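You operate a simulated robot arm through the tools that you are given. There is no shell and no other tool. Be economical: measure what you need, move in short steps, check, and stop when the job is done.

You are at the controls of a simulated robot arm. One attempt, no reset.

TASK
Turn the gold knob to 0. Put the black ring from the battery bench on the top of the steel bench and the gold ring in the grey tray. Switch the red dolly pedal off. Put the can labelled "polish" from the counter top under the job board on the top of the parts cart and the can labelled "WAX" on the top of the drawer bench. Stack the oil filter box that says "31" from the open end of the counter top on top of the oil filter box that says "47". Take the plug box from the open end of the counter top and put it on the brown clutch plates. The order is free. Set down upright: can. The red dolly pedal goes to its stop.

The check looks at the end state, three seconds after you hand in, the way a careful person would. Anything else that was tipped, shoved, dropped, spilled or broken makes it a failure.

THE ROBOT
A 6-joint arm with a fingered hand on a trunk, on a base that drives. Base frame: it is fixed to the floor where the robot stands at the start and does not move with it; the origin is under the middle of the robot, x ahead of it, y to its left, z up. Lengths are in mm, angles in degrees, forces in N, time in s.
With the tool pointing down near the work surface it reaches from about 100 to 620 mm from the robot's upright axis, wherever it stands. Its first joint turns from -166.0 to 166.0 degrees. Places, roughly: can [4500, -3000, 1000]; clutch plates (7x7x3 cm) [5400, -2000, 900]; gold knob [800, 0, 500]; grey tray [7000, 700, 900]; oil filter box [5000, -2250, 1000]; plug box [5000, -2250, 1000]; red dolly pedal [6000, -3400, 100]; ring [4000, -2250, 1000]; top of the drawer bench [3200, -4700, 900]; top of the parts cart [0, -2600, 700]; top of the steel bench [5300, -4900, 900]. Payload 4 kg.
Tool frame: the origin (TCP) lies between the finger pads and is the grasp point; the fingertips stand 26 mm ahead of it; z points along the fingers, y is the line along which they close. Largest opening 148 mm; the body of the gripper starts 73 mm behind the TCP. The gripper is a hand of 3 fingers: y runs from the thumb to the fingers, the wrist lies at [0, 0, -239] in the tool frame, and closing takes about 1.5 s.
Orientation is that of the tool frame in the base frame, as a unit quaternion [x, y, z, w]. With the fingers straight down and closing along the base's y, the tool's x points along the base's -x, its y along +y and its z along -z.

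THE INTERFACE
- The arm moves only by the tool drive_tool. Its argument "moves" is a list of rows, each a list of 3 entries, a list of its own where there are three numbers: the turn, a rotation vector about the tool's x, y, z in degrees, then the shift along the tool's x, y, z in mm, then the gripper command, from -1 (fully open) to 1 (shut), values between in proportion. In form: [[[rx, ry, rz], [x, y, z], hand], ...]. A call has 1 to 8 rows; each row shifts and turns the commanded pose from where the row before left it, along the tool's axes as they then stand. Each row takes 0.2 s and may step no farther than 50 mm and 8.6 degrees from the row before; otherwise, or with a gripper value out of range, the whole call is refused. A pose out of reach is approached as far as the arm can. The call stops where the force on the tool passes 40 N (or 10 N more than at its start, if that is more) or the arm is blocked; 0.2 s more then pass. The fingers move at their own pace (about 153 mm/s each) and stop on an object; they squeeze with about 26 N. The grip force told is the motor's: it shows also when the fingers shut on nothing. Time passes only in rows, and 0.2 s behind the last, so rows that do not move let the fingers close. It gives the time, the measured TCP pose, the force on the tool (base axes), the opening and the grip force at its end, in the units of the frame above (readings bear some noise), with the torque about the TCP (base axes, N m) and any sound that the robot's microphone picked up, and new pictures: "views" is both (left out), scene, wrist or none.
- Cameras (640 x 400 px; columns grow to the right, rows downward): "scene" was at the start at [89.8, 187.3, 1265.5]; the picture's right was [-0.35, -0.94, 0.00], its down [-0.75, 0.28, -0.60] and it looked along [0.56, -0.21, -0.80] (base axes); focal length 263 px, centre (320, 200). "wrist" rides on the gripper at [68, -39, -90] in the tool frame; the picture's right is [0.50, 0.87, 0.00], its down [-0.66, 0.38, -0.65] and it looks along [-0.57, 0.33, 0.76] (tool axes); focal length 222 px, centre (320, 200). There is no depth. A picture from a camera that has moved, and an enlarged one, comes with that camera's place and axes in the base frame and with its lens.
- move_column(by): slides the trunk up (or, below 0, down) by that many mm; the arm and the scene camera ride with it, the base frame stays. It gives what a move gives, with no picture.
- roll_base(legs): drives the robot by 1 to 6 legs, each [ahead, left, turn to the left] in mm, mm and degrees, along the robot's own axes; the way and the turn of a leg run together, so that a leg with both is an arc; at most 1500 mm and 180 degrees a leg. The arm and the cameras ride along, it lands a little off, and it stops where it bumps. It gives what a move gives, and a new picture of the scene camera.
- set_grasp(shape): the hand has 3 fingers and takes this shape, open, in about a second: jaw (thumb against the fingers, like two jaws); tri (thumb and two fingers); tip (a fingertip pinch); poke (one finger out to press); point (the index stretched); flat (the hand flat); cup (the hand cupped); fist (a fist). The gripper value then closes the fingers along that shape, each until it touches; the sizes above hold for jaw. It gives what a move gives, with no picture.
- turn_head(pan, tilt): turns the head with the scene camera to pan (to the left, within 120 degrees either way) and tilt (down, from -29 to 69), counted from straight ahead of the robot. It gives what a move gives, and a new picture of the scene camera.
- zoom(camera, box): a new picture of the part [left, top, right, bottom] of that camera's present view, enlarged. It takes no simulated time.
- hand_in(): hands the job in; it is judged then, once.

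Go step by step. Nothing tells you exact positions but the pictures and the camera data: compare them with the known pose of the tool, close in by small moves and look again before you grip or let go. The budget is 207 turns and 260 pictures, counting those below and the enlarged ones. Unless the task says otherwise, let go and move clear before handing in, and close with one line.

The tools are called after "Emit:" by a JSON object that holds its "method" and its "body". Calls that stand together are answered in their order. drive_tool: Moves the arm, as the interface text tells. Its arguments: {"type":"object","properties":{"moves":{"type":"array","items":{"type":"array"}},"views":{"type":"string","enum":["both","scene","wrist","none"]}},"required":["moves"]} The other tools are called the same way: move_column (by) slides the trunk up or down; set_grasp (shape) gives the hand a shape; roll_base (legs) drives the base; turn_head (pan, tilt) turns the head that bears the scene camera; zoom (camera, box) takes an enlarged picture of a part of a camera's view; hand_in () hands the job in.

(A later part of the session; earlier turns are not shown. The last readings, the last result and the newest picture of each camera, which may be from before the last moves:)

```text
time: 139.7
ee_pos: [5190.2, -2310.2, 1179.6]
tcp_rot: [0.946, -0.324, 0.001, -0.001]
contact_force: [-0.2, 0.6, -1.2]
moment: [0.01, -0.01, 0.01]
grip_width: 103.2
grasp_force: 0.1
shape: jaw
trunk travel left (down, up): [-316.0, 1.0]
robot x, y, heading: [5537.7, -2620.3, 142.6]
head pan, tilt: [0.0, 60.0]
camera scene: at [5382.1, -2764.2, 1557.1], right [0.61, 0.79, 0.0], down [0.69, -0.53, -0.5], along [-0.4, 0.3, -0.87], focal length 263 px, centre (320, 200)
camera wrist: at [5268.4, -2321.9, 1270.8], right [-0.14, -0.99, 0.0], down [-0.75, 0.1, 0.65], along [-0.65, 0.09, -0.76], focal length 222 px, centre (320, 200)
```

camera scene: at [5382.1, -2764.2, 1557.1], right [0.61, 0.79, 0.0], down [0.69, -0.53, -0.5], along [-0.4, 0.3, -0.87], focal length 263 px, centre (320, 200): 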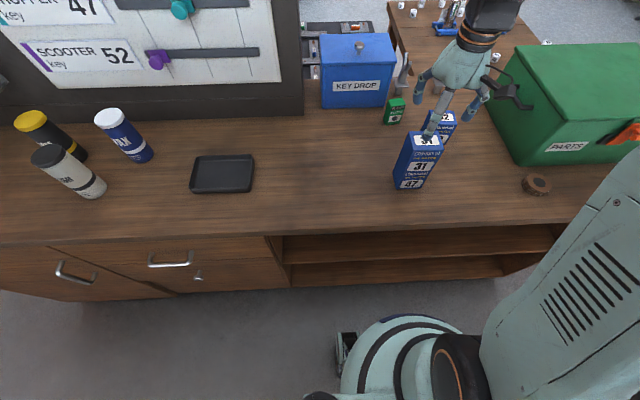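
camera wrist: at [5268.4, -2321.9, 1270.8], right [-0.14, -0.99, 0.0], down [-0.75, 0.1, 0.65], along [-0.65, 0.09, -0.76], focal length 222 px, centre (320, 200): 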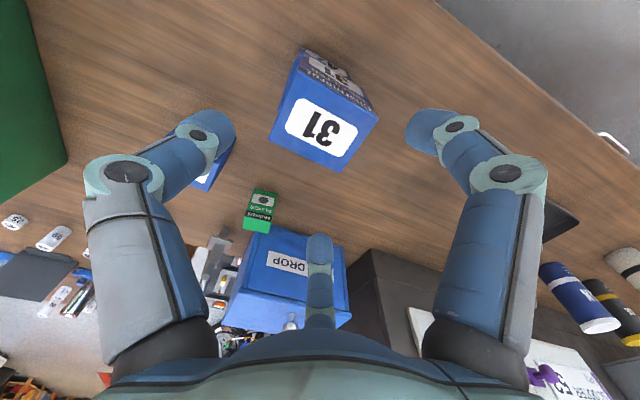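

The stack stands. Next is the plug box at about (4993,-2172), top z≈997, which is beyond reach, so I'll inch the base 110 mm closer; the clearance to the counter front looks like 160 mm.

Emit:
{"method": "roll_base", "body": {"legs": [[100, -30, 0]]}}

Emit:
{"method": "drive_tool", "body": {"moves": [[[0, 0, 0], [0, 0, 0], -0.3]], "views": "wrist"}}

```text
time: 141.0
ee_pos: [5132.4, -2227.3, 1179.0]
tcp_rot: [0.946, -0.324, 0.0, -0.001]
contact_force: [0.8, -0.6, 0.6]
moment: [0.02, 0.0, -0.03]
grip_width: 103.1
grasp_force: 0.1
shape: jaw
trunk travel left (down, up): [-316.0, 1.0]
robot x, y, heading: [5479.2, -2540.2, 142.7]
head pan, tilt: [0.0, 60.0]
stopped in leg 1: the robot was blocked; the commanded pose is now the measured one
camera scene: at [5324.0, -2681.5, 1557.2], right [0.61, 0.79, 0.0], down [0.69, -0.53, -0.5], along [-0.4, 0.3, -0.87], focal length 263 px, centre (320, 200)
```

scene: 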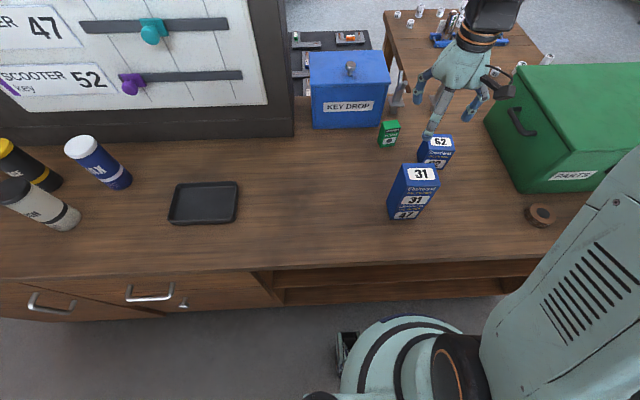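

```text
time: 141.4
ee_pos: [5132.1, -2227.2, 1178.5]
tcp_rot: [0.946, -0.324, 0.001, 0.0]
contact_force: [0.5, -1.4, -0.2]
moment: [-0.01, 0.01, -0.01]
grip_width: 96.7
grasp_force: 0.0
shape: jaw
trunk travel left (down, up): [-316.0, 1.0]
robot x, y, heading: [5475.0, -2539.0, 142.8]
head pan, tilt: [0.0, 60.0]
camera wrist: at [5209.9, -2238.5, 1270.0], right [-0.14, -0.99, 0.0], down [-0.75, 0.1, 0.65], along [-0.65, 0.09, -0.76], focal length 222 px, centre (320, 200)
```

wrist: 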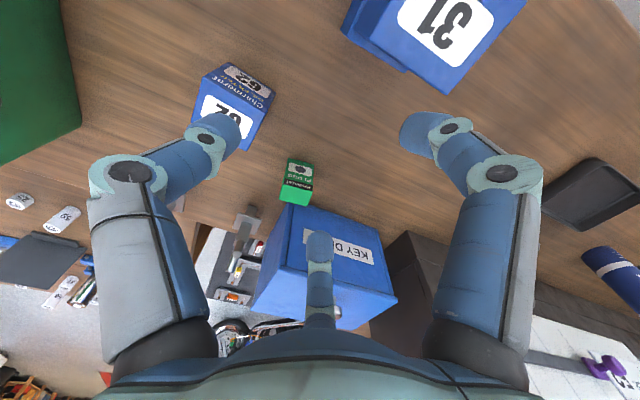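

The base touched the counter lightly. I'll check that the stack is still fine, and re-measure the plug box.

Emit:
{"method": "zoom", "body": {"camera": "scene", "box": [340, 90, 500, 240]}}

Emit:
{"method": "zoom", "body": {"camera": "wrist", "box": [240, 130, 400, 230]}}

```text
2.67 times, centred on (420, 165) of scene
camera zoom: at [5323.5, -2681.0, 1557.1], right [0.61, 0.79, 0.0], down [0.69, -0.53, -0.5], along [-0.4, 0.3, -0.87], focal length 702 px, centre (53, 293)
```

zoom: 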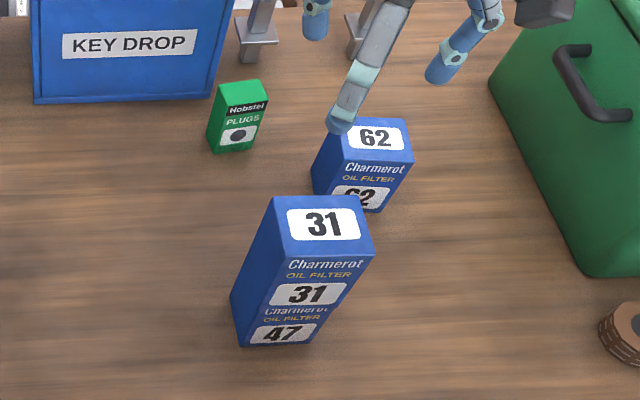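

```text
4.00 times, centred on (320, 180) of wrist
camera zoom: at [5209.9, -2238.5, 1270.0], right [-0.14, -0.99, 0.0], down [-0.75, 0.1, 0.65], along [-0.65, 0.09, -0.76], focal length 888 px, centre (320, 280)
```

zoom: 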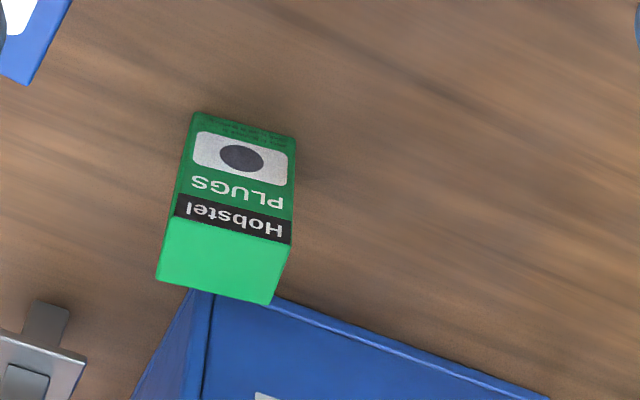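

The plug box is at (4990,-2168), top z 994, turned about 14°. I'll move above it and rotate the hand to match.

Emit:
{"method": "drive_tool", "body": {"moves": [[[0, 0, 0], [-37, 10, 20], 0.0], [[0, 0, 0], [-37, 10, 20], 0.0], [[0, 0, 0], [-37, 10, 20], 0.0], [[0, 0, 0], [-37, 10, 20], 0.0], [[0, 0, -7], [0, 0, 0], 0.0], [[0, 0, -7], [0, 0, 0], 0.0]], "views": "wrist"}}

```text
time: 142.8
ee_pos: [4990.1, -2167.9, 1100.0]
tcp_rot: [0.979, -0.205, 0.001, -0.001]
contact_force: [-0.4, 0.3, 0.1]
moment: [-0.02, 0.0, -0.01]
grip_width: 74.3
grasp_force: 0.0
shape: jaw
trunk travel left (down, up): [-316.0, 1.0]
robot x, y, heading: [5478.4, -2537.5, 142.7]
head pan, tilt: [0.0, 60.0]
camera wrist: at [5067.6, -2160.3, 1191.0], right [0.11, -0.99, 0.0], down [-0.75, -0.08, 0.65], along [-0.65, -0.07, -0.76], focal length 222 px, centre (320, 200)
```

wrist: 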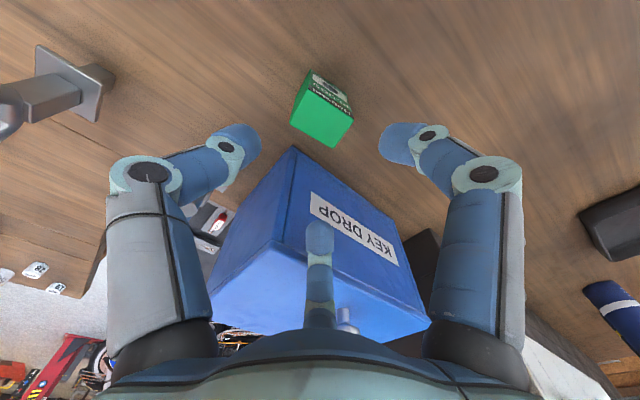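

Centred over the plug box with clearance to the key box. I'll descend and grip.

Emit:
{"method": "drive_tool", "body": {"moves": [[[0, 0, 0], [3, 0, 45], 0.0], [[0, 0, 0], [0, 0, 45], 0.0], [[0, 0, 0], [0, 0, 42], 0.0]], "views": "wrist"}}

```text
time: 143.6
ee_pos: [4994.6, -2168.5, 964.2]
tcp_rot: [0.979, -0.206, 0.001, -0.001]
contact_force: [0.0, 0.7, -0.5]
moment: [-0.01, 0.0, 0.02]
grip_width: 74.7
grasp_force: 0.0
shape: jaw
trunk travel left (down, up): [-316.0, 1.0]
robot x, y, heading: [5476.8, -2537.4, 142.5]
head pan, tilt: [0.0, 60.0]
camera wrist: at [5071.7, -2160.4, 1056.8], right [0.11, -0.99, 0.0], down [-0.75, -0.08, 0.65], along [-0.65, -0.07, -0.76], focal length 222 px, centre (320, 200)
```

wrist: 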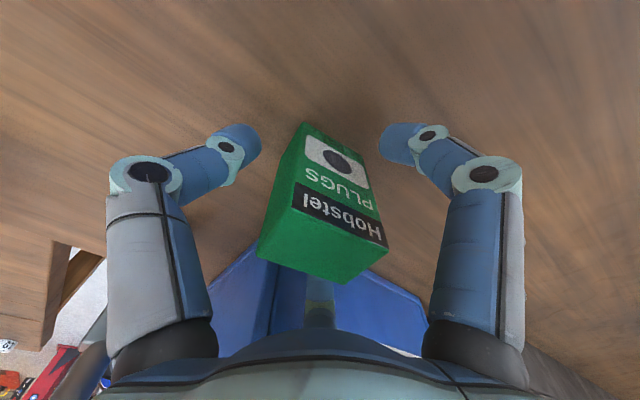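

Emit:
{"method": "drive_tool", "body": {"moves": [[[0, 0, 0], [0, 0, 0], 0.3], [[0, 0, 0], [0, 0, 0], 0.6], [[0, 0, 0], [0, 0, 0], 0.8], [[0, 0, 0], [0, 0, 0], 0.8]], "views": "both"}}

```text
time: 144.6
ee_pos: [4993.8, -2168.5, 965.8]
tcp_rot: [0.979, -0.206, 0.0, 0.0]
contact_force: [-0.3, -0.7, -0.5]
moment: [-0.01, 0.02, 0.01]
grip_width: 35.1
grasp_force: 25.4
shape: jaw
trunk travel left (down, up): [-316.0, 1.0]
robot x, y, heading: [5475.6, -2541.4, 142.2]
head pan, tilt: [0.0, 60.0]
camera scene: at [5323.7, -2681.3, 1557.1], right [0.61, 0.79, 0.0], down [0.69, -0.53, -0.5], along [-0.4, 0.3, -0.87], focal length 263 px, centre (320, 200)
camera wrist: at [5071.8, -2160.7, 1057.5], right [0.11, -0.99, 0.0], down [-0.75, -0.08, 0.65], along [-0.65, -0.07, -0.76], focal length 222 px, centre (320, 200)
```

scene: 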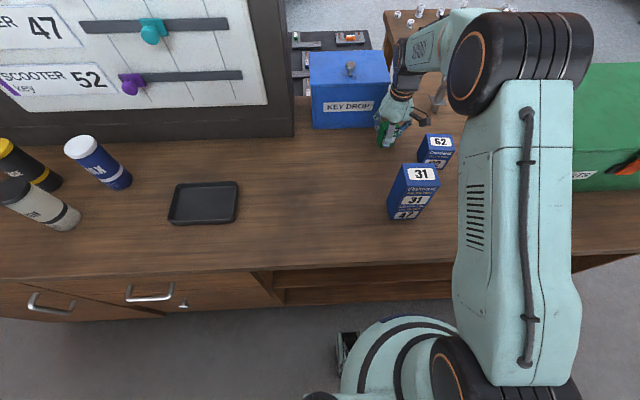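
wrist: 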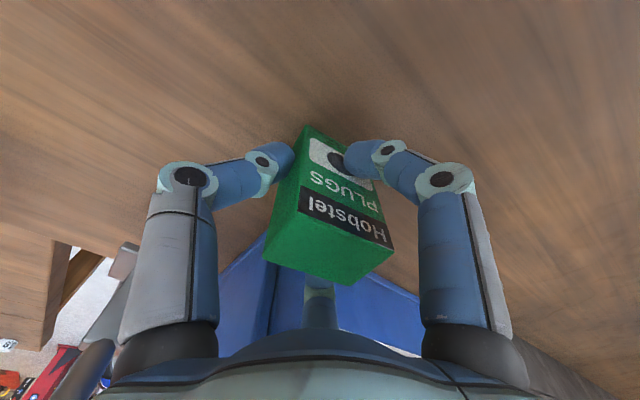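

Gripped. I'll lift high and carry toward the clutch plates at about (5422,-2039).

Emit:
{"method": "drive_tool", "body": {"moves": [[[0, 0, 0], [0, 0, -30], 0.8], [[0, 0, 0], [0, 0, -45], 0.8], [[0, 0, 0], [0, 0, -45], 0.8], [[0, 0, 0], [0, 0, -45], 0.8], [[0, 0, 0], [0, 0, -45], 0.8], [[0, 0, 0], [34, -29, 0], 0.8], [[0, 0, 0], [34, -29, 0], 0.8], [[0, 0, 0], [34, -29, 0], 0.8]], "views": "none"}}

Emit:
{"method": "drive_tool", "body": {"moves": [[[0, 0, 0], [34, -29, 0], 0.8], [[0, 0, 0], [34, -29, 0], 0.8], [[0, 0, 0], [34, -29, 0], 0.8], [[0, 0, 0], [34, -29, 0], 0.8], [[0, 0, 0], [34, -29, 0], 0.8], [[0, 0, 7], [25, -22, 0], 0.8], [[0, 0, 7], [0, 0, 0], 0.8]]}}

```text
time: 146.4
ee_pos: [5125.2, -2130.0, 1177.2]
tcp_rot: [0.979, -0.206, 0.001, 0.0]
contact_force: [0.2, 0.2, -0.9]
moment: [-0.01, 0.05, 0.02]
grip_width: 34.8
grasp_force: 25.5
shape: jaw
trunk travel left (down, up): [-316.0, 1.0]
robot x, y, heading: [5480.4, -2539.1, 142.8]
head pan, tilt: [0.0, 60.0]
```

```text
time: 148.0
ee_pos: [5368.7, -2058.9, 1178.2]
tcp_rot: [0.946, -0.326, 0.001, -0.001]
contact_force: [-0.1, 0.8, -2.8]
moment: [0.01, -0.02, -0.03]
grip_width: 34.6
grasp_force: 25.9
shape: jaw
trunk travel left (down, up): [-316.0, 1.0]
robot x, y, heading: [5479.9, -2538.3, 142.8]
head pan, tilt: [0.0, 60.0]
camera scene: at [5323.4, -2681.6, 1557.0], right [0.61, 0.79, 0.0], down [0.69, -0.53, -0.5], along [-0.4, 0.3, -0.87], focal length 263 px, centre (320, 200)
camera wrist: at [5446.0, -2069.7, 1269.3], right [-0.14, -0.99, 0.0], down [-0.75, 0.1, 0.65], along [-0.65, 0.09, -0.76], focal length 222 px, centre (320, 200)
```

scene: 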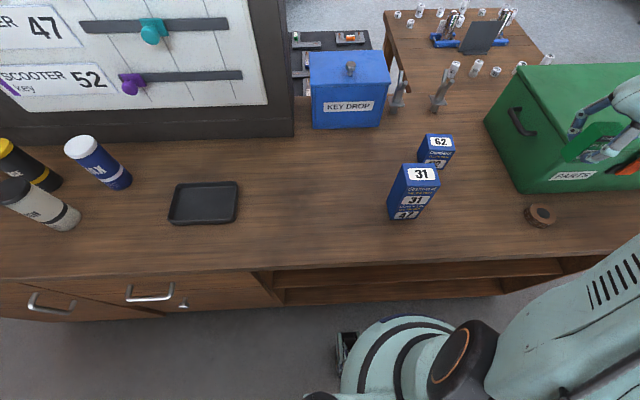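
wrist: 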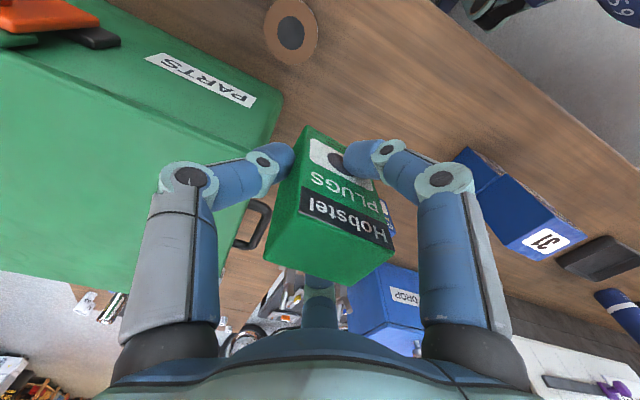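

Emit:
{"method": "zoom", "body": {"camera": "scene", "box": [500, 160, 600, 240]}}

Emit:
{"method": "zoom", "body": {"camera": "wrist", "box": [230, 0, 390, 100]}}

```text
5.00 times, centred on (550, 200) of scene
camera zoom: at [5323.4, -2681.6, 1557.0], right [0.61, 0.79, 0.0], down [0.69, -0.53, -0.5], along [-0.4, 0.3, -0.87], focal length 1317 px, centre (-830, 200)
```

zoom: 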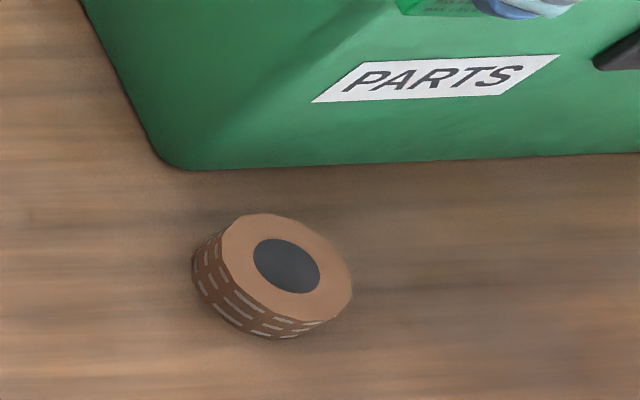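

```text
4.00 times, centred on (310, 50) of wrist
camera zoom: at [5446.0, -2069.7, 1269.3], right [-0.14, -0.99, 0.0], down [-0.75, 0.1, 0.65], along [-0.65, 0.09, -0.76], focal length 888 px, centre (360, 800)
```

zoom: 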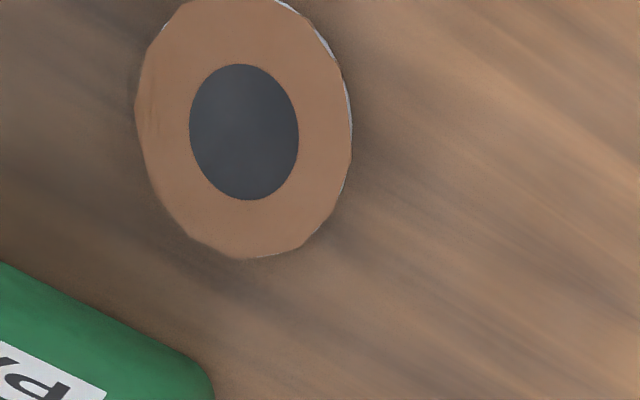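

Plates' centre is (5428,-2036). I'll move over it and descend most of the way.

Emit:
{"method": "drive_tool", "body": {"moves": [[[0, 0, 0], [16, -27, 0], 0.8], [[0, 0, 0], [16, -27, 0], 0.8], [[0, 0, 0], [0, 0, 40], 0.8], [[0, 0, 0], [0, 0, 40], 0.8], [[0, 0, 0], [0, 0, 40], 0.8], [[0, 0, 0], [0, 0, 35], 0.8]]}}

Emit:
{"method": "zoom", "body": {"camera": "scene", "box": [490, 130, 610, 240]}}

Emit:
{"method": "zoom", "body": {"camera": "wrist", "box": [220, 50, 440, 190]}}

```text
time: 149.4
ee_pos: [5426.6, -2033.8, 1025.9]
tcp_rot: [0.946, -0.324, 0.001, 0.0]
contact_force: [-0.6, -0.2, -1.2]
moment: [0.03, -0.01, -0.01]
grip_width: 34.6
grasp_force: 26.1
shape: jaw
trunk travel left (down, up): [-316.0, 1.0]
robot x, y, heading: [5482.7, -2541.5, 142.7]
head pan, tilt: [0.0, 60.0]
camera scene: at [5323.9, -2680.7, 1557.1], right [0.61, 0.79, 0.0], down [0.69, -0.53, -0.5], along [-0.4, 0.3, -0.87], focal length 263 px, centre (320, 200)
camera wrist: at [5504.2, -2045.6, 1116.8], right [-0.14, -0.99, 0.0], down [-0.75, 0.1, 0.65], along [-0.65, 0.09, -0.76], focal length 222 px, centre (320, 200)
```

scene: 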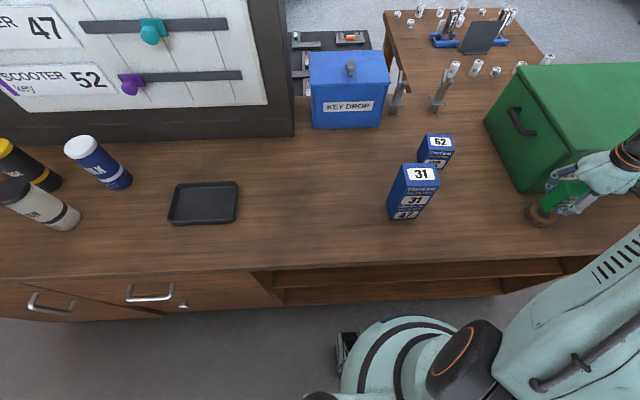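
wrist: 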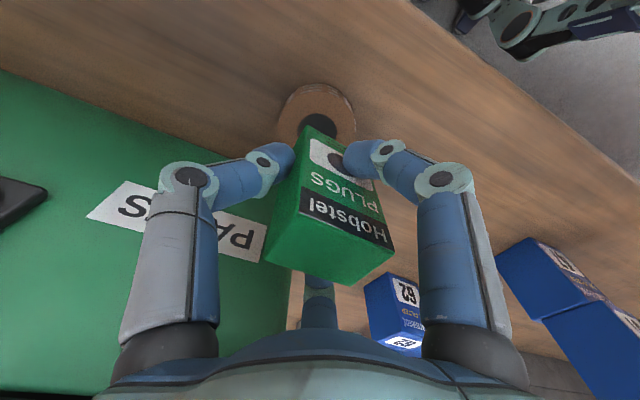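

```text
3.64 times, centred on (550, 185) of scene
camera zoom: at [5323.9, -2680.7, 1557.1], right [0.61, 0.79, 0.0], down [0.69, -0.53, -0.5], along [-0.4, 0.3, -0.87], focal length 958 px, centre (-516, 254)
```

zoom: 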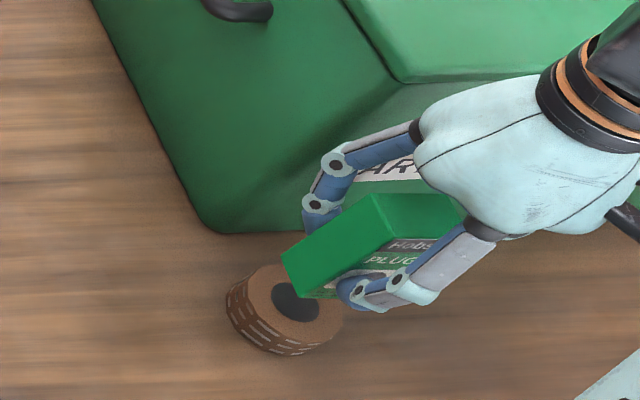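

```text
2.86 times, centred on (330, 120) of wrist
camera zoom: at [5504.2, -2045.6, 1116.8], right [-0.14, -0.99, 0.0], down [-0.75, 0.1, 0.65], along [-0.65, 0.09, -0.76], focal length 635 px, centre (291, 429)
```

zoom: 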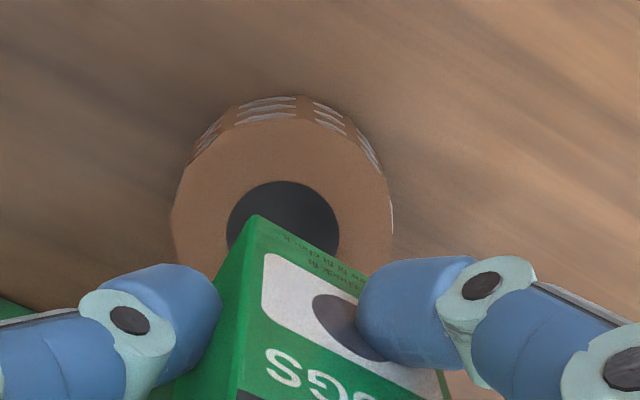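

Small correction, then I'll lower gently.

Emit:
{"method": "drive_tool", "body": {"moves": [[[0, 0, 0], [4, -5, 10], 0.8], [[0, 0, 0], [0, 0, 12], 0.8], [[0, 0, 0], [0, 0, 0], 0.8]], "views": "none"}}

Emit:
{"method": "drive_tool", "body": {"moves": [[[0, 0, 0], [0, 0, 3], 0.8], [[0, 0, 0], [0, 0, 0], 0.8]], "views": "none"}}

Emit:
{"method": "drive_tool", "body": {"moves": [[[0, 0, 0], [0, 0, 3], 0.8], [[0, 0, 0], [0, 0, 0], 0.8]], "views": "wrist"}}

```text
time: 150.2
ee_pos: [5433.1, -2031.4, 1000.1]
tcp_rot: [0.946, -0.324, 0.001, -0.001]
contact_force: [-0.5, 0.1, -3.0]
moment: [-0.01, -0.03, 0.01]
grip_width: 34.2
grasp_force: 26.2
shape: jaw
trunk travel left (down, up): [-316.0, 1.0]
robot x, y, heading: [5478.4, -2538.6, 142.7]
head pan, tilt: [0.0, 60.0]
```

```text
time: 150.8
ee_pos: [5433.0, -2033.5, 998.3]
tcp_rot: [0.946, -0.323, 0.0, -0.001]
contact_force: [0.3, -0.4, -1.5]
moment: [0.0, -0.03, 0.0]
grip_width: 34.7
grasp_force: 26.0
shape: jaw
trunk travel left (down, up): [-316.0, 1.0]
robot x, y, heading: [5477.7, -2539.2, 142.8]
head pan, tilt: [0.0, 60.0]
```

```text
time: 151.4
ee_pos: [5433.1, -2033.3, 994.9]
tcp_rot: [0.946, -0.324, 0.001, 0.0]
contact_force: [0.0, 0.5, -2.9]
moment: [0.0, 0.01, -0.01]
grip_width: 34.6
grasp_force: 25.7
shape: jaw
trunk travel left (down, up): [-316.0, 1.0]
robot x, y, heading: [5479.1, -2534.5, 142.6]
head pan, tilt: [0.0, 60.0]
camera wrist: at [5510.3, -2043.8, 1086.5], right [-0.14, -0.99, 0.0], down [-0.75, 0.1, 0.65], along [-0.65, 0.09, -0.76], focal length 222 px, centre (320, 200)
```

wrist: 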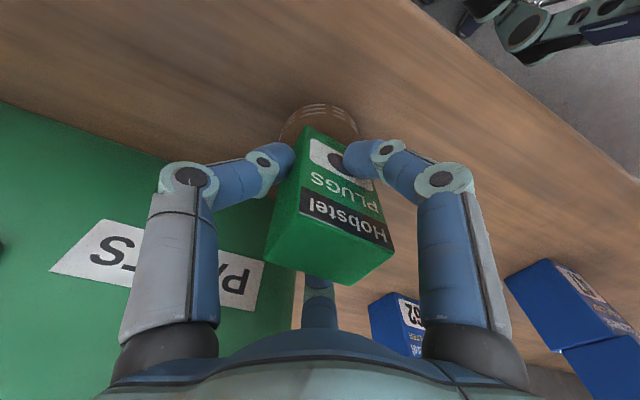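

Emit:
{"method": "drive_tool", "body": {"moves": [[[0, 0, 0], [0, 0, 3], 0.8], [[0, 0, 0], [0, 0, 0], 0.8]], "views": "none"}}

Emit:
{"method": "drive_tool", "body": {"moves": [[[0, 0, 0], [0, 0, 3], 0.8], [[0, 0, 0], [0, 0, 0], 0.8]], "views": "none"}}

Emit:
{"method": "zoom", "body": {"camera": "wrist", "box": [240, 80, 400, 180]}}

Emit:
{"method": "zoom", "body": {"camera": "scene", "box": [490, 130, 610, 240]}}

```text
time: 152.0
ee_pos: [5433.5, -2032.1, 992.6]
tcp_rot: [0.946, -0.323, 0.001, -0.001]
contact_force: [0.2, -0.6, -1.4]
moment: [0.01, 0.0, 0.01]
grip_width: 34.5
grasp_force: 26.0
shape: jaw
trunk travel left (down, up): [-316.0, 1.0]
robot x, y, heading: [5480.3, -2539.4, 142.7]
head pan, tilt: [0.0, 60.0]
```

```text
time: 152.6
ee_pos: [5431.1, -2031.6, 989.5]
tcp_rot: [0.946, -0.324, 0.001, -0.001]
contact_force: [0.8, 0.0, -2.0]
moment: [0.0, 0.0, 0.03]
grip_width: 34.5
grasp_force: 25.8
shape: jaw
trunk travel left (down, up): [-316.0, 1.0]
robot x, y, heading: [5480.3, -2538.4, 143.1]
head pan, tilt: [0.0, 60.0]
```

```text
4.00 times, centred on (320, 130) of wrist
camera zoom: at [5509.9, -2043.4, 1080.8], right [-0.14, -0.99, 0.0], down [-0.75, 0.1, 0.65], along [-0.65, 0.09, -0.76], focal length 888 px, centre (320, 480)
```

zoom: 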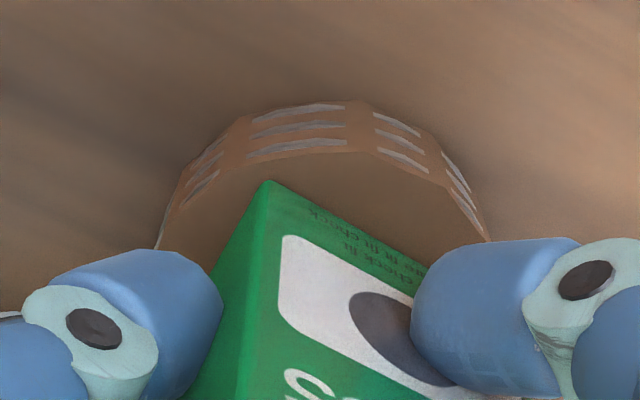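

```text
3.64 times, centred on (550, 185) of scene
camera zoom: at [5323.9, -2681.3, 1557.1], right [0.61, 0.79, 0.0], down [0.69, -0.53, -0.5], along [-0.4, 0.3, -0.87], focal length 958 px, centre (-516, 254)
```

zoom: 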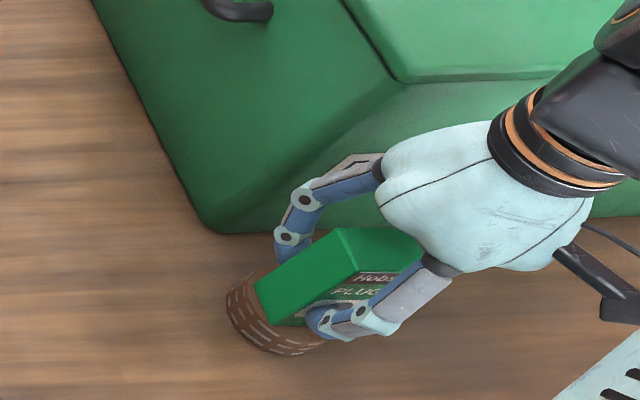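

Centred. A few more mm down to contact.

Emit:
{"method": "drive_tool", "body": {"moves": [[[0, 0, 0], [0, 0, 2.5], 0.8], [[0, 0, 0], [0, 0, 0], 0.8]], "views": "none"}}

Emit:
{"method": "drive_tool", "body": {"moves": [[[0, 0, 0], [0, 0, 2.5], 0.8], [[0, 0, 0], [0, 0, 0], 0.8]], "views": "none"}}

Emit:
{"method": "drive_tool", "body": {"moves": [[[0, 0, 0], [0, 0, 2], 0.8], [[0, 0, 0], [0, 0, 0], 0.8]], "views": "none"}}

```text
time: 153.2
ee_pos: [5432.9, -2030.6, 987.6]
tcp_rot: [0.946, -0.323, 0.0, -0.002]
contact_force: [1.2, -0.3, 13.3]
moment: [0.02, -0.04, 0.0]
grip_width: 35.0
grasp_force: 26.5
shape: jaw
trunk travel left (down, up): [-316.0, 1.0]
robot x, y, heading: [5479.0, -2541.6, 142.8]
head pan, tilt: [0.0, 60.0]
```

```text
time: 153.8
ee_pos: [5431.0, -2032.1, 987.0]
tcp_rot: [0.946, -0.324, -0.001, -0.004]
contact_force: [0.8, 3.5, 34.1]
moment: [0.12, -0.03, 0.04]
grip_width: 36.0
grasp_force: 26.0
shape: jaw
trunk travel left (down, up): [-316.0, 1.0]
robot x, y, heading: [5481.4, -2538.3, 142.8]
head pan, tilt: [0.0, 60.0]
```

```text
time: 154.2
ee_pos: [5432.6, -2031.3, 986.5]
tcp_rot: [0.946, -0.324, -0.002, -0.006]
contact_force: [-0.3, -3.8, 25.4]
moment: [-0.12, -0.02, 0.01]
grip_width: 37.2
grasp_force: 26.2
shape: jaw
trunk travel left (down, up): [-316.0, 1.0]
robot x, y, heading: [5481.6, -2538.0, 142.7]
head pan, tilt: [0.0, 60.0]
stopped in row 1: the force on the tool passed its limit at 47 N (the readings are from after the stop); the commanded pose is now the measured one
```

Contact. I'll ease up, release and lift.

Emit:
{"method": "drive_tool", "body": {"moves": [[[0, 0, 0], [0, 0, -2], 0.8], [[0, 0, 0], [0, 0, 0], 0.5], [[0, 0, 0], [0, 0, 0], 0.2], [[0, 0, 0], [0, 0, 0], 0], [[0, 0, 0], [0, 0, -30], 0], [[0, 0, 0], [0, 0, -45], 0], [[0, 0, 0], [0, 0, -45], 0]]}}

Emit:
{"method": "zoom", "body": {"camera": "scene", "box": [490, 150, 610, 240]}}

```text
time: 155.8
ee_pos: [5433.6, -2030.6, 1105.2]
tcp_rot: [0.946, -0.324, 0.0, -0.002]
contact_force: [-0.4, 0.6, 0.3]
moment: [0.04, 0.04, 0.0]
grip_width: 73.7
grasp_force: 0.1
shape: jaw
trunk travel left (down, up): [-316.0, 1.0]
robot x, y, heading: [5479.8, -2536.4, 142.3]
head pan, tilt: [0.0, 60.0]
camera scene: at [5323.9, -2682.1, 1557.0], right [0.61, 0.79, 0.0], down [0.69, -0.53, -0.5], along [-0.4, 0.3, -0.87], focal length 263 px, centre (320, 200)
camera wrist: at [5510.3, -2042.8, 1197.4], right [-0.14, -0.99, -0.01], down [-0.75, 0.1, 0.65], along [-0.65, 0.09, -0.76], focal length 222 px, centre (320, 200)
```

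scene: 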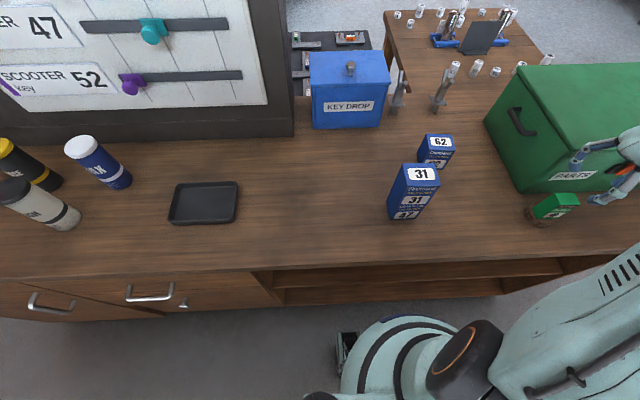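
wrist: 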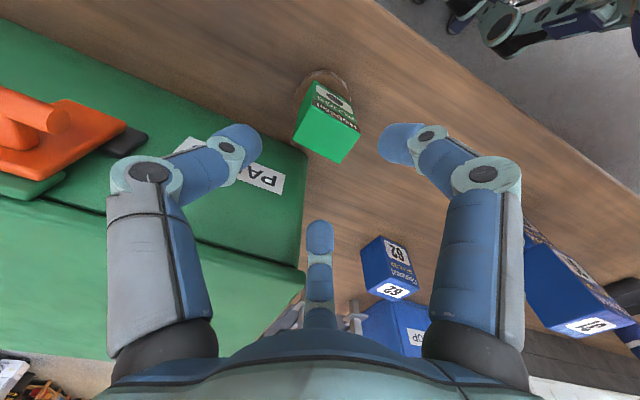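

```text
4.44 times, centred on (550, 195) of scene
camera zoom: at [5323.9, -2682.1, 1557.0], right [0.61, 0.79, 0.0], down [0.69, -0.53, -0.5], along [-0.4, 0.3, -0.87], focal length 1171 px, centre (-702, 222)
```

zoom: 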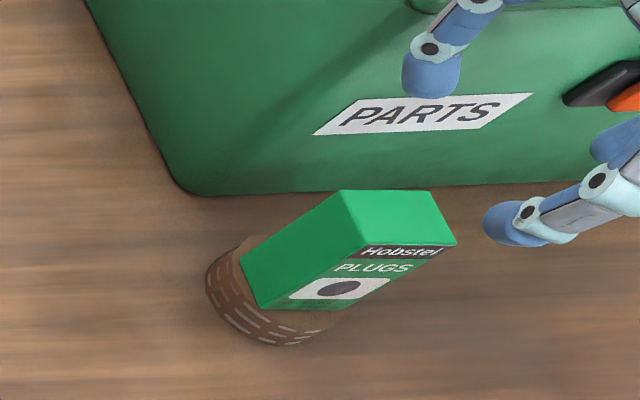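

The plug box sits upright on the clutch plates. Next the cans: I'll back off, fold the arm in front and slide left toward the board.

Emit:
{"method": "roll_base", "body": {"legs": [[-130, 0, 0]]}}

Emit:
{"method": "drive_tool", "body": {"moves": [[[0, 0, 0], [6, 45, -8], 0], [[0, 0, 0], [6, 45, -8], 0], [[0, 0, 0], [6, 45, -8], 0], [[0, 0, 0], [6, 45, -8], 0], [[0, 0, 0], [6, 45, -8], 0], [[0, 0, 0], [6, 45, -8], 0], [[0, 0, 0], [6, 45, 0], 0], [[0, 0, 0], [6, 45, 0], 0]], "views": "none"}}

Emit:
{"method": "roll_base", "body": {"legs": [[0, 780, 0]]}}

```text
time: 157.1
ee_pos: [5531.6, -2106.0, 1105.8]
tcp_rot: [0.946, -0.323, -0.001, -0.003]
contact_force: [0.4, 0.1, 0.3]
moment: [-0.01, 0.0, 0.0]
grip_width: 73.7
grasp_force: 0.1
shape: jaw
trunk travel left (down, up): [-316.0, 1.0]
robot x, y, heading: [5576.8, -2613.7, 142.8]
head pan, tilt: [0.0, 60.0]
camera scene: at [5423.8, -2757.7, 1557.3], right [0.61, 0.8, 0.0], down [0.69, -0.52, -0.5], along [-0.4, 0.3, -0.87], focal length 263 px, centre (320, 200)
```

scene: 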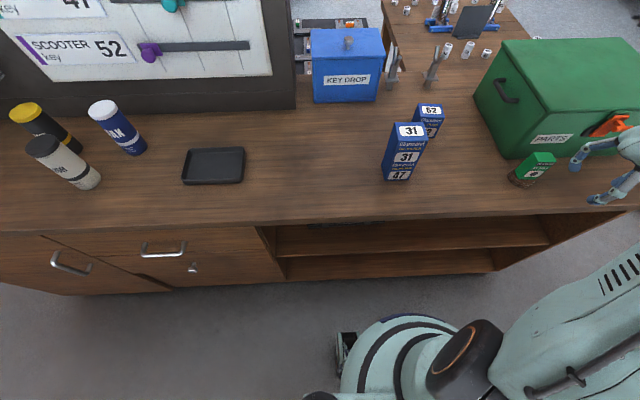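

```text
time: 158.9
ee_pos: [5349.7, -2420.9, 1151.7]
tcp_rot: [0.946, -0.323, -0.001, -0.004]
contact_force: [0.3, -0.4, 0.4]
moment: [0.0, -0.01, -0.02]
grip_width: 73.7
grasp_force: 0.0
shape: jaw
trunk travel left (down, up): [-316.0, 1.0]
robot x, y, heading: [5574.5, -2615.5, 142.9]
head pan, tilt: [0.0, 60.0]
```

```text
time: 166.1
ee_pos: [4877.6, -3024.7, 1151.3]
tcp_rot: [0.942, -0.335, -0.001, -0.003]
contact_force: [-0.2, -0.2, 0.3]
moment: [0.0, 0.02, 0.0]
grip_width: 73.9
grasp_force: 0.1
shape: jaw
trunk travel left (down, up): [-316.0, 1.0]
robot x, y, heading: [5100.7, -3224.6, 141.5]
head pan, tilt: [0.0, 60.0]
camera scene: at [4941.3, -3364.4, 1557.1], right [0.63, 0.78, 0.0], down [0.67, -0.54, -0.5], along [-0.39, 0.31, -0.87], focal length 263 px, centre (320, 200)
```

scene: 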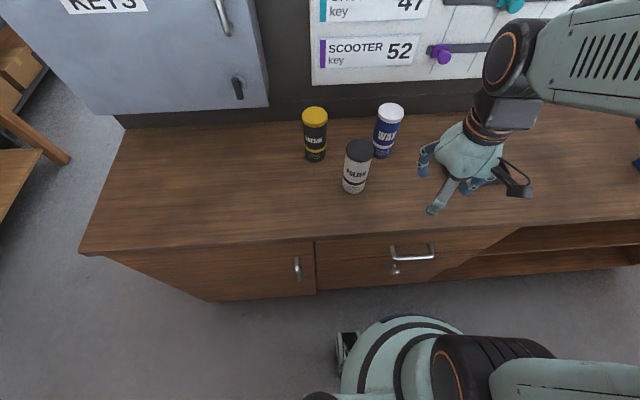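

Cans are clearly labelled: WAX (blue) and POLISH (white). I'll measure them.

Emit:
{"method": "zoom", "body": {"camera": "scene", "box": [280, 90, 440, 210]}}

Emit:
{"method": "drive_tool", "body": {"moves": [[[0, 0, 0], [0, 0, 0], 0]], "views": "wrist"}}

```text
3.33 times, centred on (360, 150) of scene
camera zoom: at [4941.3, -3364.4, 1557.1], right [0.63, 0.78, 0.0], down [0.67, -0.54, -0.5], along [-0.39, 0.31, -0.87], focal length 878 px, centre (187, 367)
```

zoom: 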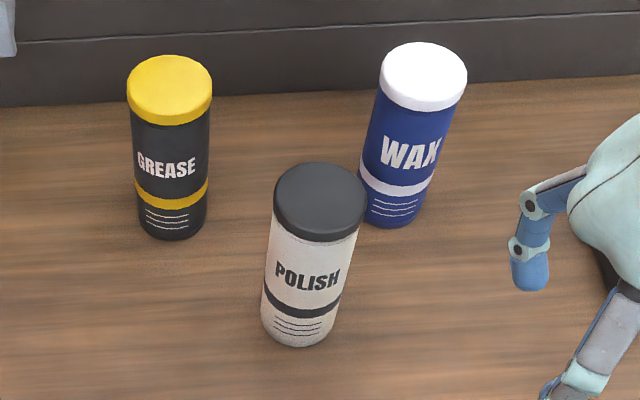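

```text
time: 166.5
ee_pos: [4877.4, -3024.9, 1150.4]
tcp_rot: [0.942, -0.335, -0.001, -0.003]
contact_force: [-0.7, -0.1, 0.9]
moment: [-0.02, -0.01, 0.01]
grip_width: 73.9
grasp_force: 0.1
shape: jaw
trunk travel left (down, up): [-316.0, 1.0]
robot x, y, heading: [5101.8, -3226.1, 141.2]
head pan, tilt: [0.0, 60.0]
camera wrist: at [4954.5, -3038.4, 1242.9], right [-0.16, -0.99, -0.01], down [-0.75, 0.12, 0.65], along [-0.64, 0.11, -0.76], focal length 222 px, centre (320, 200)
```

wrist: 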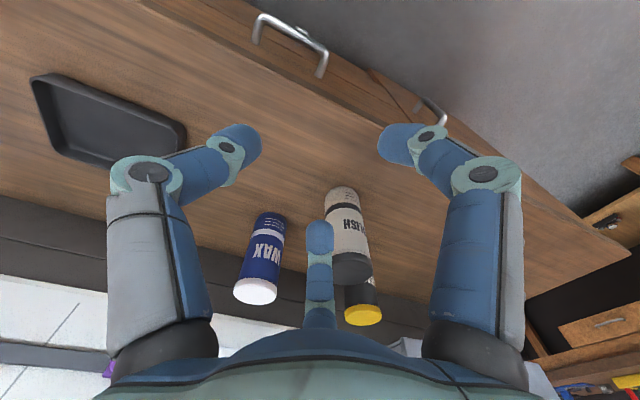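

WAX is at (4633,-2878) and POLISH at (4677,-3033), lids at z≈1070. I'll move above WAX with the hand open wider.

Emit:
{"method": "drive_tool", "body": {"moves": [[[0, 0, 0], [-46, 6.7, 0], -0.5], [[0, 0, 0], [-47, 6.7, 0], -0.5], [[0, 0, 0], [-47, 6.7, 0], -0.5], [[0, 0, 0], [-47, 6.7, 0], -0.5], [[0, 0, 0], [-47, 6.7, 0], -0.5], [[0, 0, 0], [-47, 6.7, 0], -0.5]]}}

```text
time: 167.9
ee_pos: [4631.9, -2878.9, 1155.5]
tcp_rot: [0.942, -0.336, 0.0, -0.002]
contact_force: [0.2, -0.6, -0.9]
moment: [0.04, -0.04, -0.02]
grip_width: 110.8
grasp_force: 0.1
shape: jaw
trunk travel left (down, up): [-316.0, 1.0]
robot x, y, heading: [5102.6, -3224.5, 141.1]
head pan, tilt: [0.0, 60.0]
camera scene: at [4939.7, -3363.4, 1557.0], right [0.63, 0.78, 0.0], down [0.68, -0.54, -0.5], along [-0.39, 0.31, -0.87], focal length 263 px, centre (320, 200)
camera wrist: at [4708.8, -2892.5, 1246.4], right [-0.16, -0.99, -0.01], down [-0.75, 0.12, 0.65], along [-0.64, 0.11, -0.76], focal length 222 px, centre (320, 200)
```

scene: 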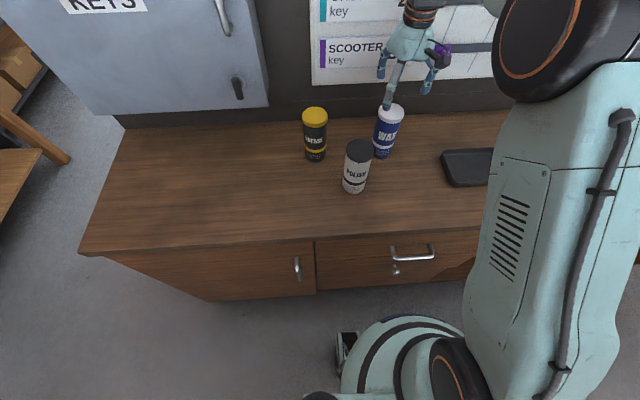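
wrist: 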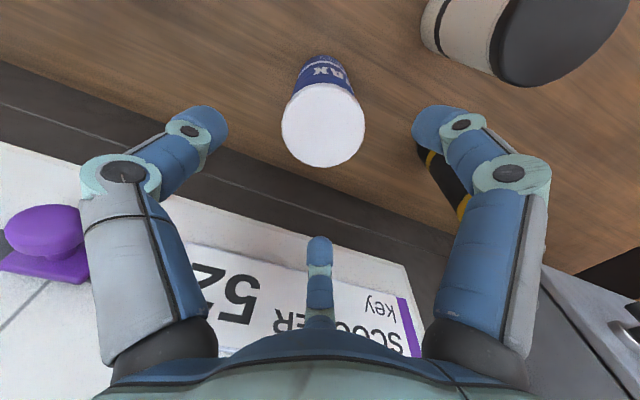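

Lid is centred within a few mm. I'll descend to grip.

Emit:
{"method": "drive_tool", "body": {"moves": [[[0, 0, 0], [5, -1, 45], -0.5], [[0, 0, 0], [0, 0, 45], -0.5], [[0, 0, 0], [0, 0, 40], -0.5], [[0, 0, 0], [0, 0, 15], -0.5]]}}

```text
time: 168.9
ee_pos: [4636.9, -2881.2, 1009.4]
tcp_rot: [0.942, -0.335, -0.003, -0.003]
contact_force: [-3.3, 1.3, 9.5]
moment: [-0.02, 0.09, -0.05]
grip_width: 110.6
grasp_force: 0.0
shape: jaw
trunk travel left (down, up): [-316.0, 1.0]
robot x, y, heading: [5098.5, -3224.1, 141.1]
head pan, tilt: [0.0, 60.0]
camera scene: at [4941.6, -3364.8, 1557.3], right [0.63, 0.78, 0.0], down [0.67, -0.54, -0.5], along [-0.39, 0.31, -0.87], focal length 263 px, centre (320, 200)
camera wrist: at [4715.4, -2895.1, 1100.5], right [-0.16, -0.99, -0.01], down [-0.75, 0.12, 0.66], along [-0.65, 0.11, -0.75], focal length 222 px, centre (320, 200)
```

scene: 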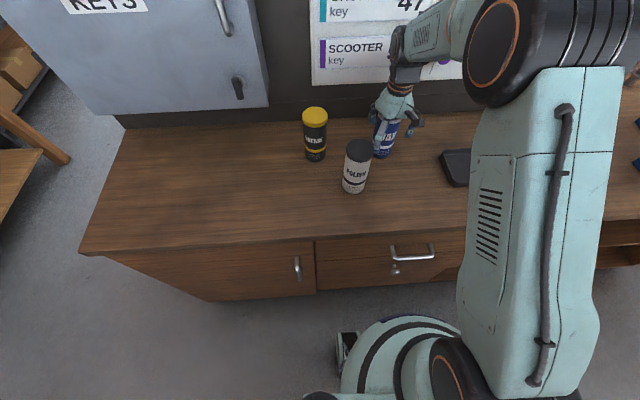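
wrist: 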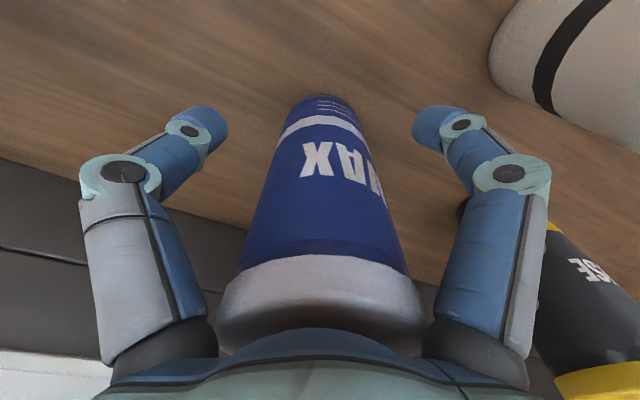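

The palm is just touching the lid. I'll lift 5 mm and close.

Emit:
{"method": "drive_tool", "body": {"moves": [[[0, 0, 0], [0, 0, -6], -0.5], [[0, 0, 0], [0, 0, 0], -0.2], [[0, 0, 0], [0, 0, 0], 0.1], [[0, 0, 0], [0, 0, 0], 0.3], [[0, 0, 0], [0, 0, 0], 0.5], [[0, 0, 0], [0, 0, 0], 0.5]], "views": "wrist"}}

```text
time: 170.3
ee_pos: [4638.3, -2882.6, 1014.4]
tcp_rot: [0.942, -0.335, 0.001, -0.003]
contact_force: [0.2, -0.2, 0.1]
moment: [0.0, -0.03, -0.02]
grip_width: 57.2
grasp_force: 26.4
shape: jaw
trunk travel left (down, up): [-316.0, 1.0]
robot x, y, heading: [5099.3, -3227.3, 140.9]
head pan, tilt: [0.0, 60.0]
camera wrist: at [4715.8, -2895.0, 1105.5], right [-0.16, -0.99, -0.01], down [-0.75, 0.12, 0.65], along [-0.64, 0.11, -0.76], focal length 222 px, centre (320, 200)
```

wrist: 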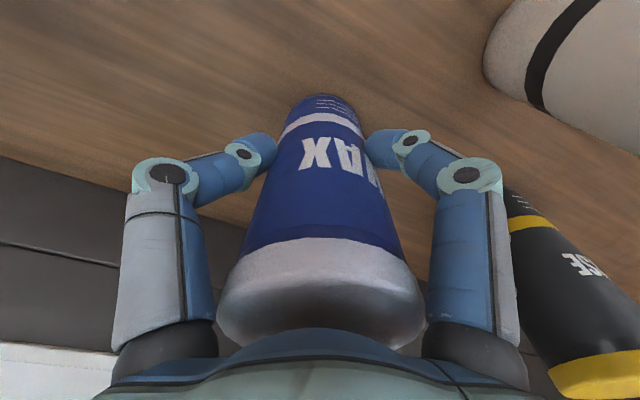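

Gripped. I'll lift 160 mm and retract toward me, passing clear of POLISH.

Emit:
{"method": "drive_tool", "body": {"moves": [[[0, 0, 0], [0, 0, -25], 0.5], [[0, 0, 0], [0, 0, -45], 0.5], [[0, 0, 0], [0, 0, -45], 0.5], [[0, 0, 0], [0, 0, -45], 0.5], [[0, 0, 0], [0, 0, -10], 0.5]], "views": "none"}}

Emit:
{"method": "drive_tool", "body": {"moves": [[[0, 0, 0], [40, -15, 0], 0.5], [[0, 0, 0], [45, -8, 0], 0.5], [[0, 0, 0], [46, 0, 0], 0.5], [[0, 0, 0], [46, 0, 0], 0.5], [[0, 0, 0], [46, 0, 0], 0.5], [[0, 0, 0], [46, 0, 0], 0.5]]}}

```text
time: 171.5
ee_pos: [4638.8, -2883.1, 1181.0]
tcp_rot: [0.942, -0.336, 0.0, -0.003]
contact_force: [0.2, 0.0, -3.0]
moment: [0.0, 0.0, 0.02]
grip_width: 56.5
grasp_force: 26.4
shape: jaw
trunk travel left (down, up): [-316.0, 1.0]
robot x, y, heading: [5102.4, -3224.0, 141.2]
head pan, tilt: [0.0, 60.0]
```

```text
time: 172.9
ee_pos: [4861.2, -3035.7, 1182.8]
tcp_rot: [0.942, -0.336, -0.002, -0.003]
contact_force: [0.4, -0.8, -3.4]
moment: [0.03, 0.0, 0.0]
grip_width: 56.7
grasp_force: 25.8
shape: jaw
trunk travel left (down, up): [-316.0, 1.0]
robot x, y, heading: [5101.1, -3225.0, 141.3]
head pan, tilt: [0.0, 60.0]
camera scene: at [4943.0, -3365.7, 1557.0], right [0.63, 0.78, 0.0], down [0.67, -0.54, -0.5], along [-0.39, 0.31, -0.87], focal length 263 px, centre (320, 200)
camera wrist: at [4940.1, -3049.2, 1274.3], right [-0.16, -0.99, -0.01], down [-0.75, 0.12, 0.65], along [-0.65, 0.11, -0.76], focal length 222 px, centre (320, 200)
```

scene: 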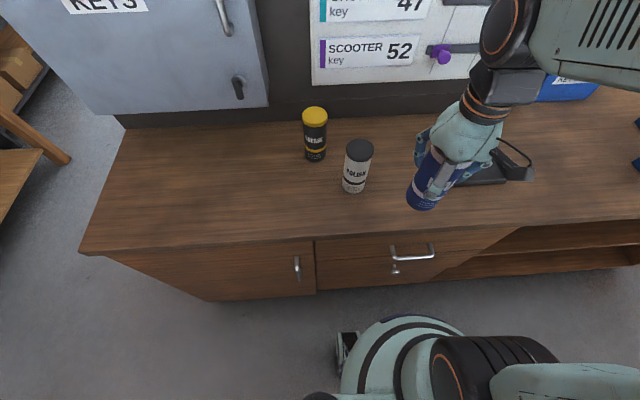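
wrist: 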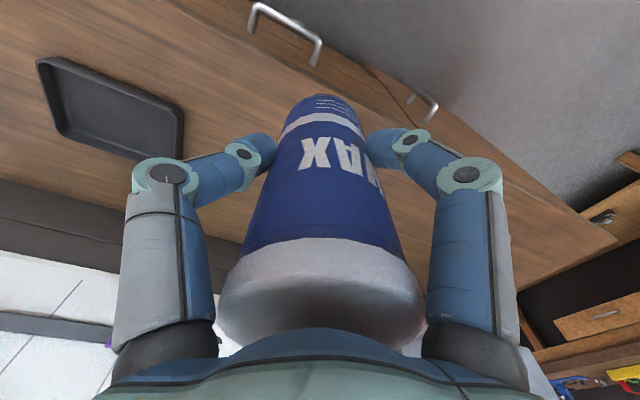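

I have WAX. I'll back the base 150 mm and look left toward the drawer bench.

Emit:
{"method": "roll_base", "body": {"legs": [[-200, 0, 0]]}}

Emit:
{"method": "turn_head", "body": {"pan": 75, "tilt": 25}}

Emit:
{"method": "turn_head", "body": {"pan": 115, "tilt": 35}}

```text
time: 174.5
ee_pos: [5015.8, -3157.5, 1182.4]
tcp_rot: [0.941, -0.338, 0.0, -0.003]
contact_force: [-0.1, -0.8, -3.0]
moment: [-0.01, 0.03, 0.01]
grip_width: 56.6
grasp_force: 26.3
shape: jaw
trunk travel left (down, up): [-316.0, 1.0]
robot x, y, heading: [5255.2, -3352.6, 140.9]
head pan, tilt: [0.0, 60.0]
camera scene: at [5095.2, -3488.6, 1557.2], right [0.63, 0.78, 0.0], down [0.67, -0.55, -0.5], along [-0.39, 0.32, -0.87], focal length 263 px, centre (320, 200)
```

scene: 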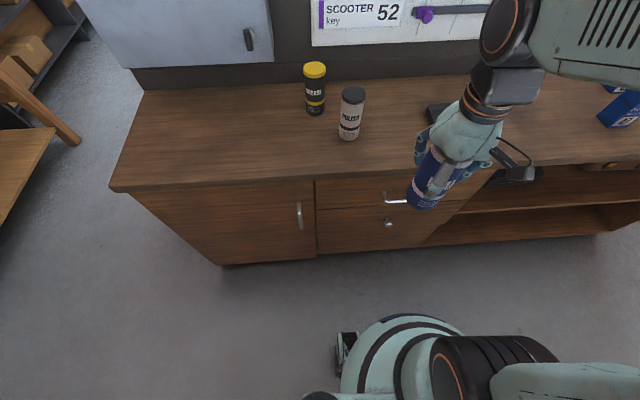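

```text
time: 176.0
ee_pos: [5016.7, -3157.1, 1182.3]
tcp_rot: [0.941, -0.338, -0.001, -0.003]
contact_force: [0.7, -0.1, -3.7]
moment: [0.03, -0.01, 0.02]
grip_width: 56.4
grasp_force: 25.7
shape: jaw
trunk travel left (down, up): [-316.0, 1.0]
robot x, y, heading: [5255.5, -3351.5, 140.9]
head pan, tilt: [75.0, 25.0]
camera scene: at [5072.1, -3584.4, 1607.1], right [-0.59, 0.81, 0.0], down [0.34, 0.25, -0.91], along [-0.73, -0.53, -0.42], focal length 263 px, centre (320, 200)
```

scene: 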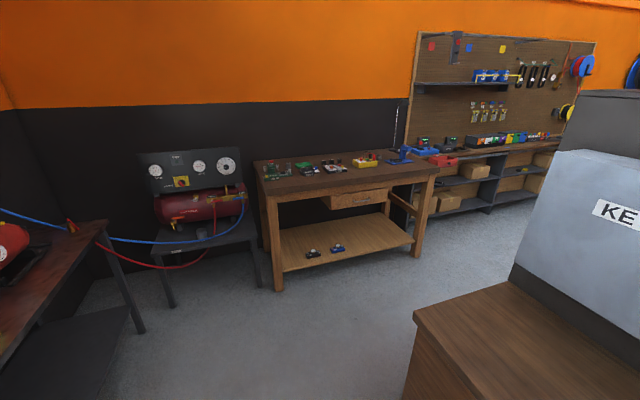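

```text
time: 177.1
ee_pos: [5015.7, -3158.8, 1182.6]
tcp_rot: [0.941, -0.339, 0.0, -0.004]
contact_force: [-0.7, -0.1, -4.0]
moment: [0.01, -0.01, -0.03]
grip_width: 56.6
grasp_force: 26.4
shape: jaw
trunk travel left (down, up): [-316.0, 1.0]
robot x, y, heading: [5254.0, -3350.6, 141.2]
head pan, tilt: [115.0, 35.0]
camera scene: at [5125.2, -3615.8, 1591.4], right [-0.97, 0.24, 0.0], down [0.14, 0.56, -0.82], along [-0.2, -0.79, -0.57], focal length 263 px, centre (320, 200)
```

scene: 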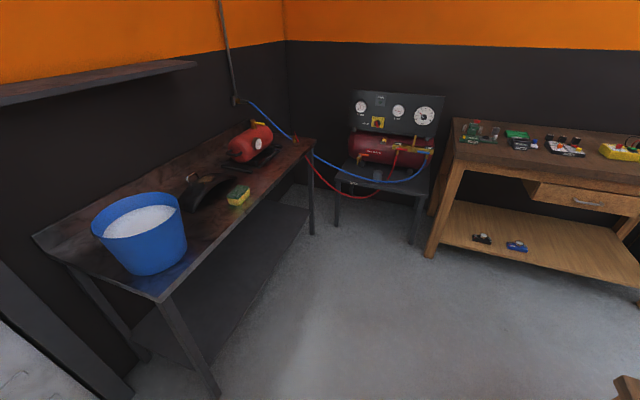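

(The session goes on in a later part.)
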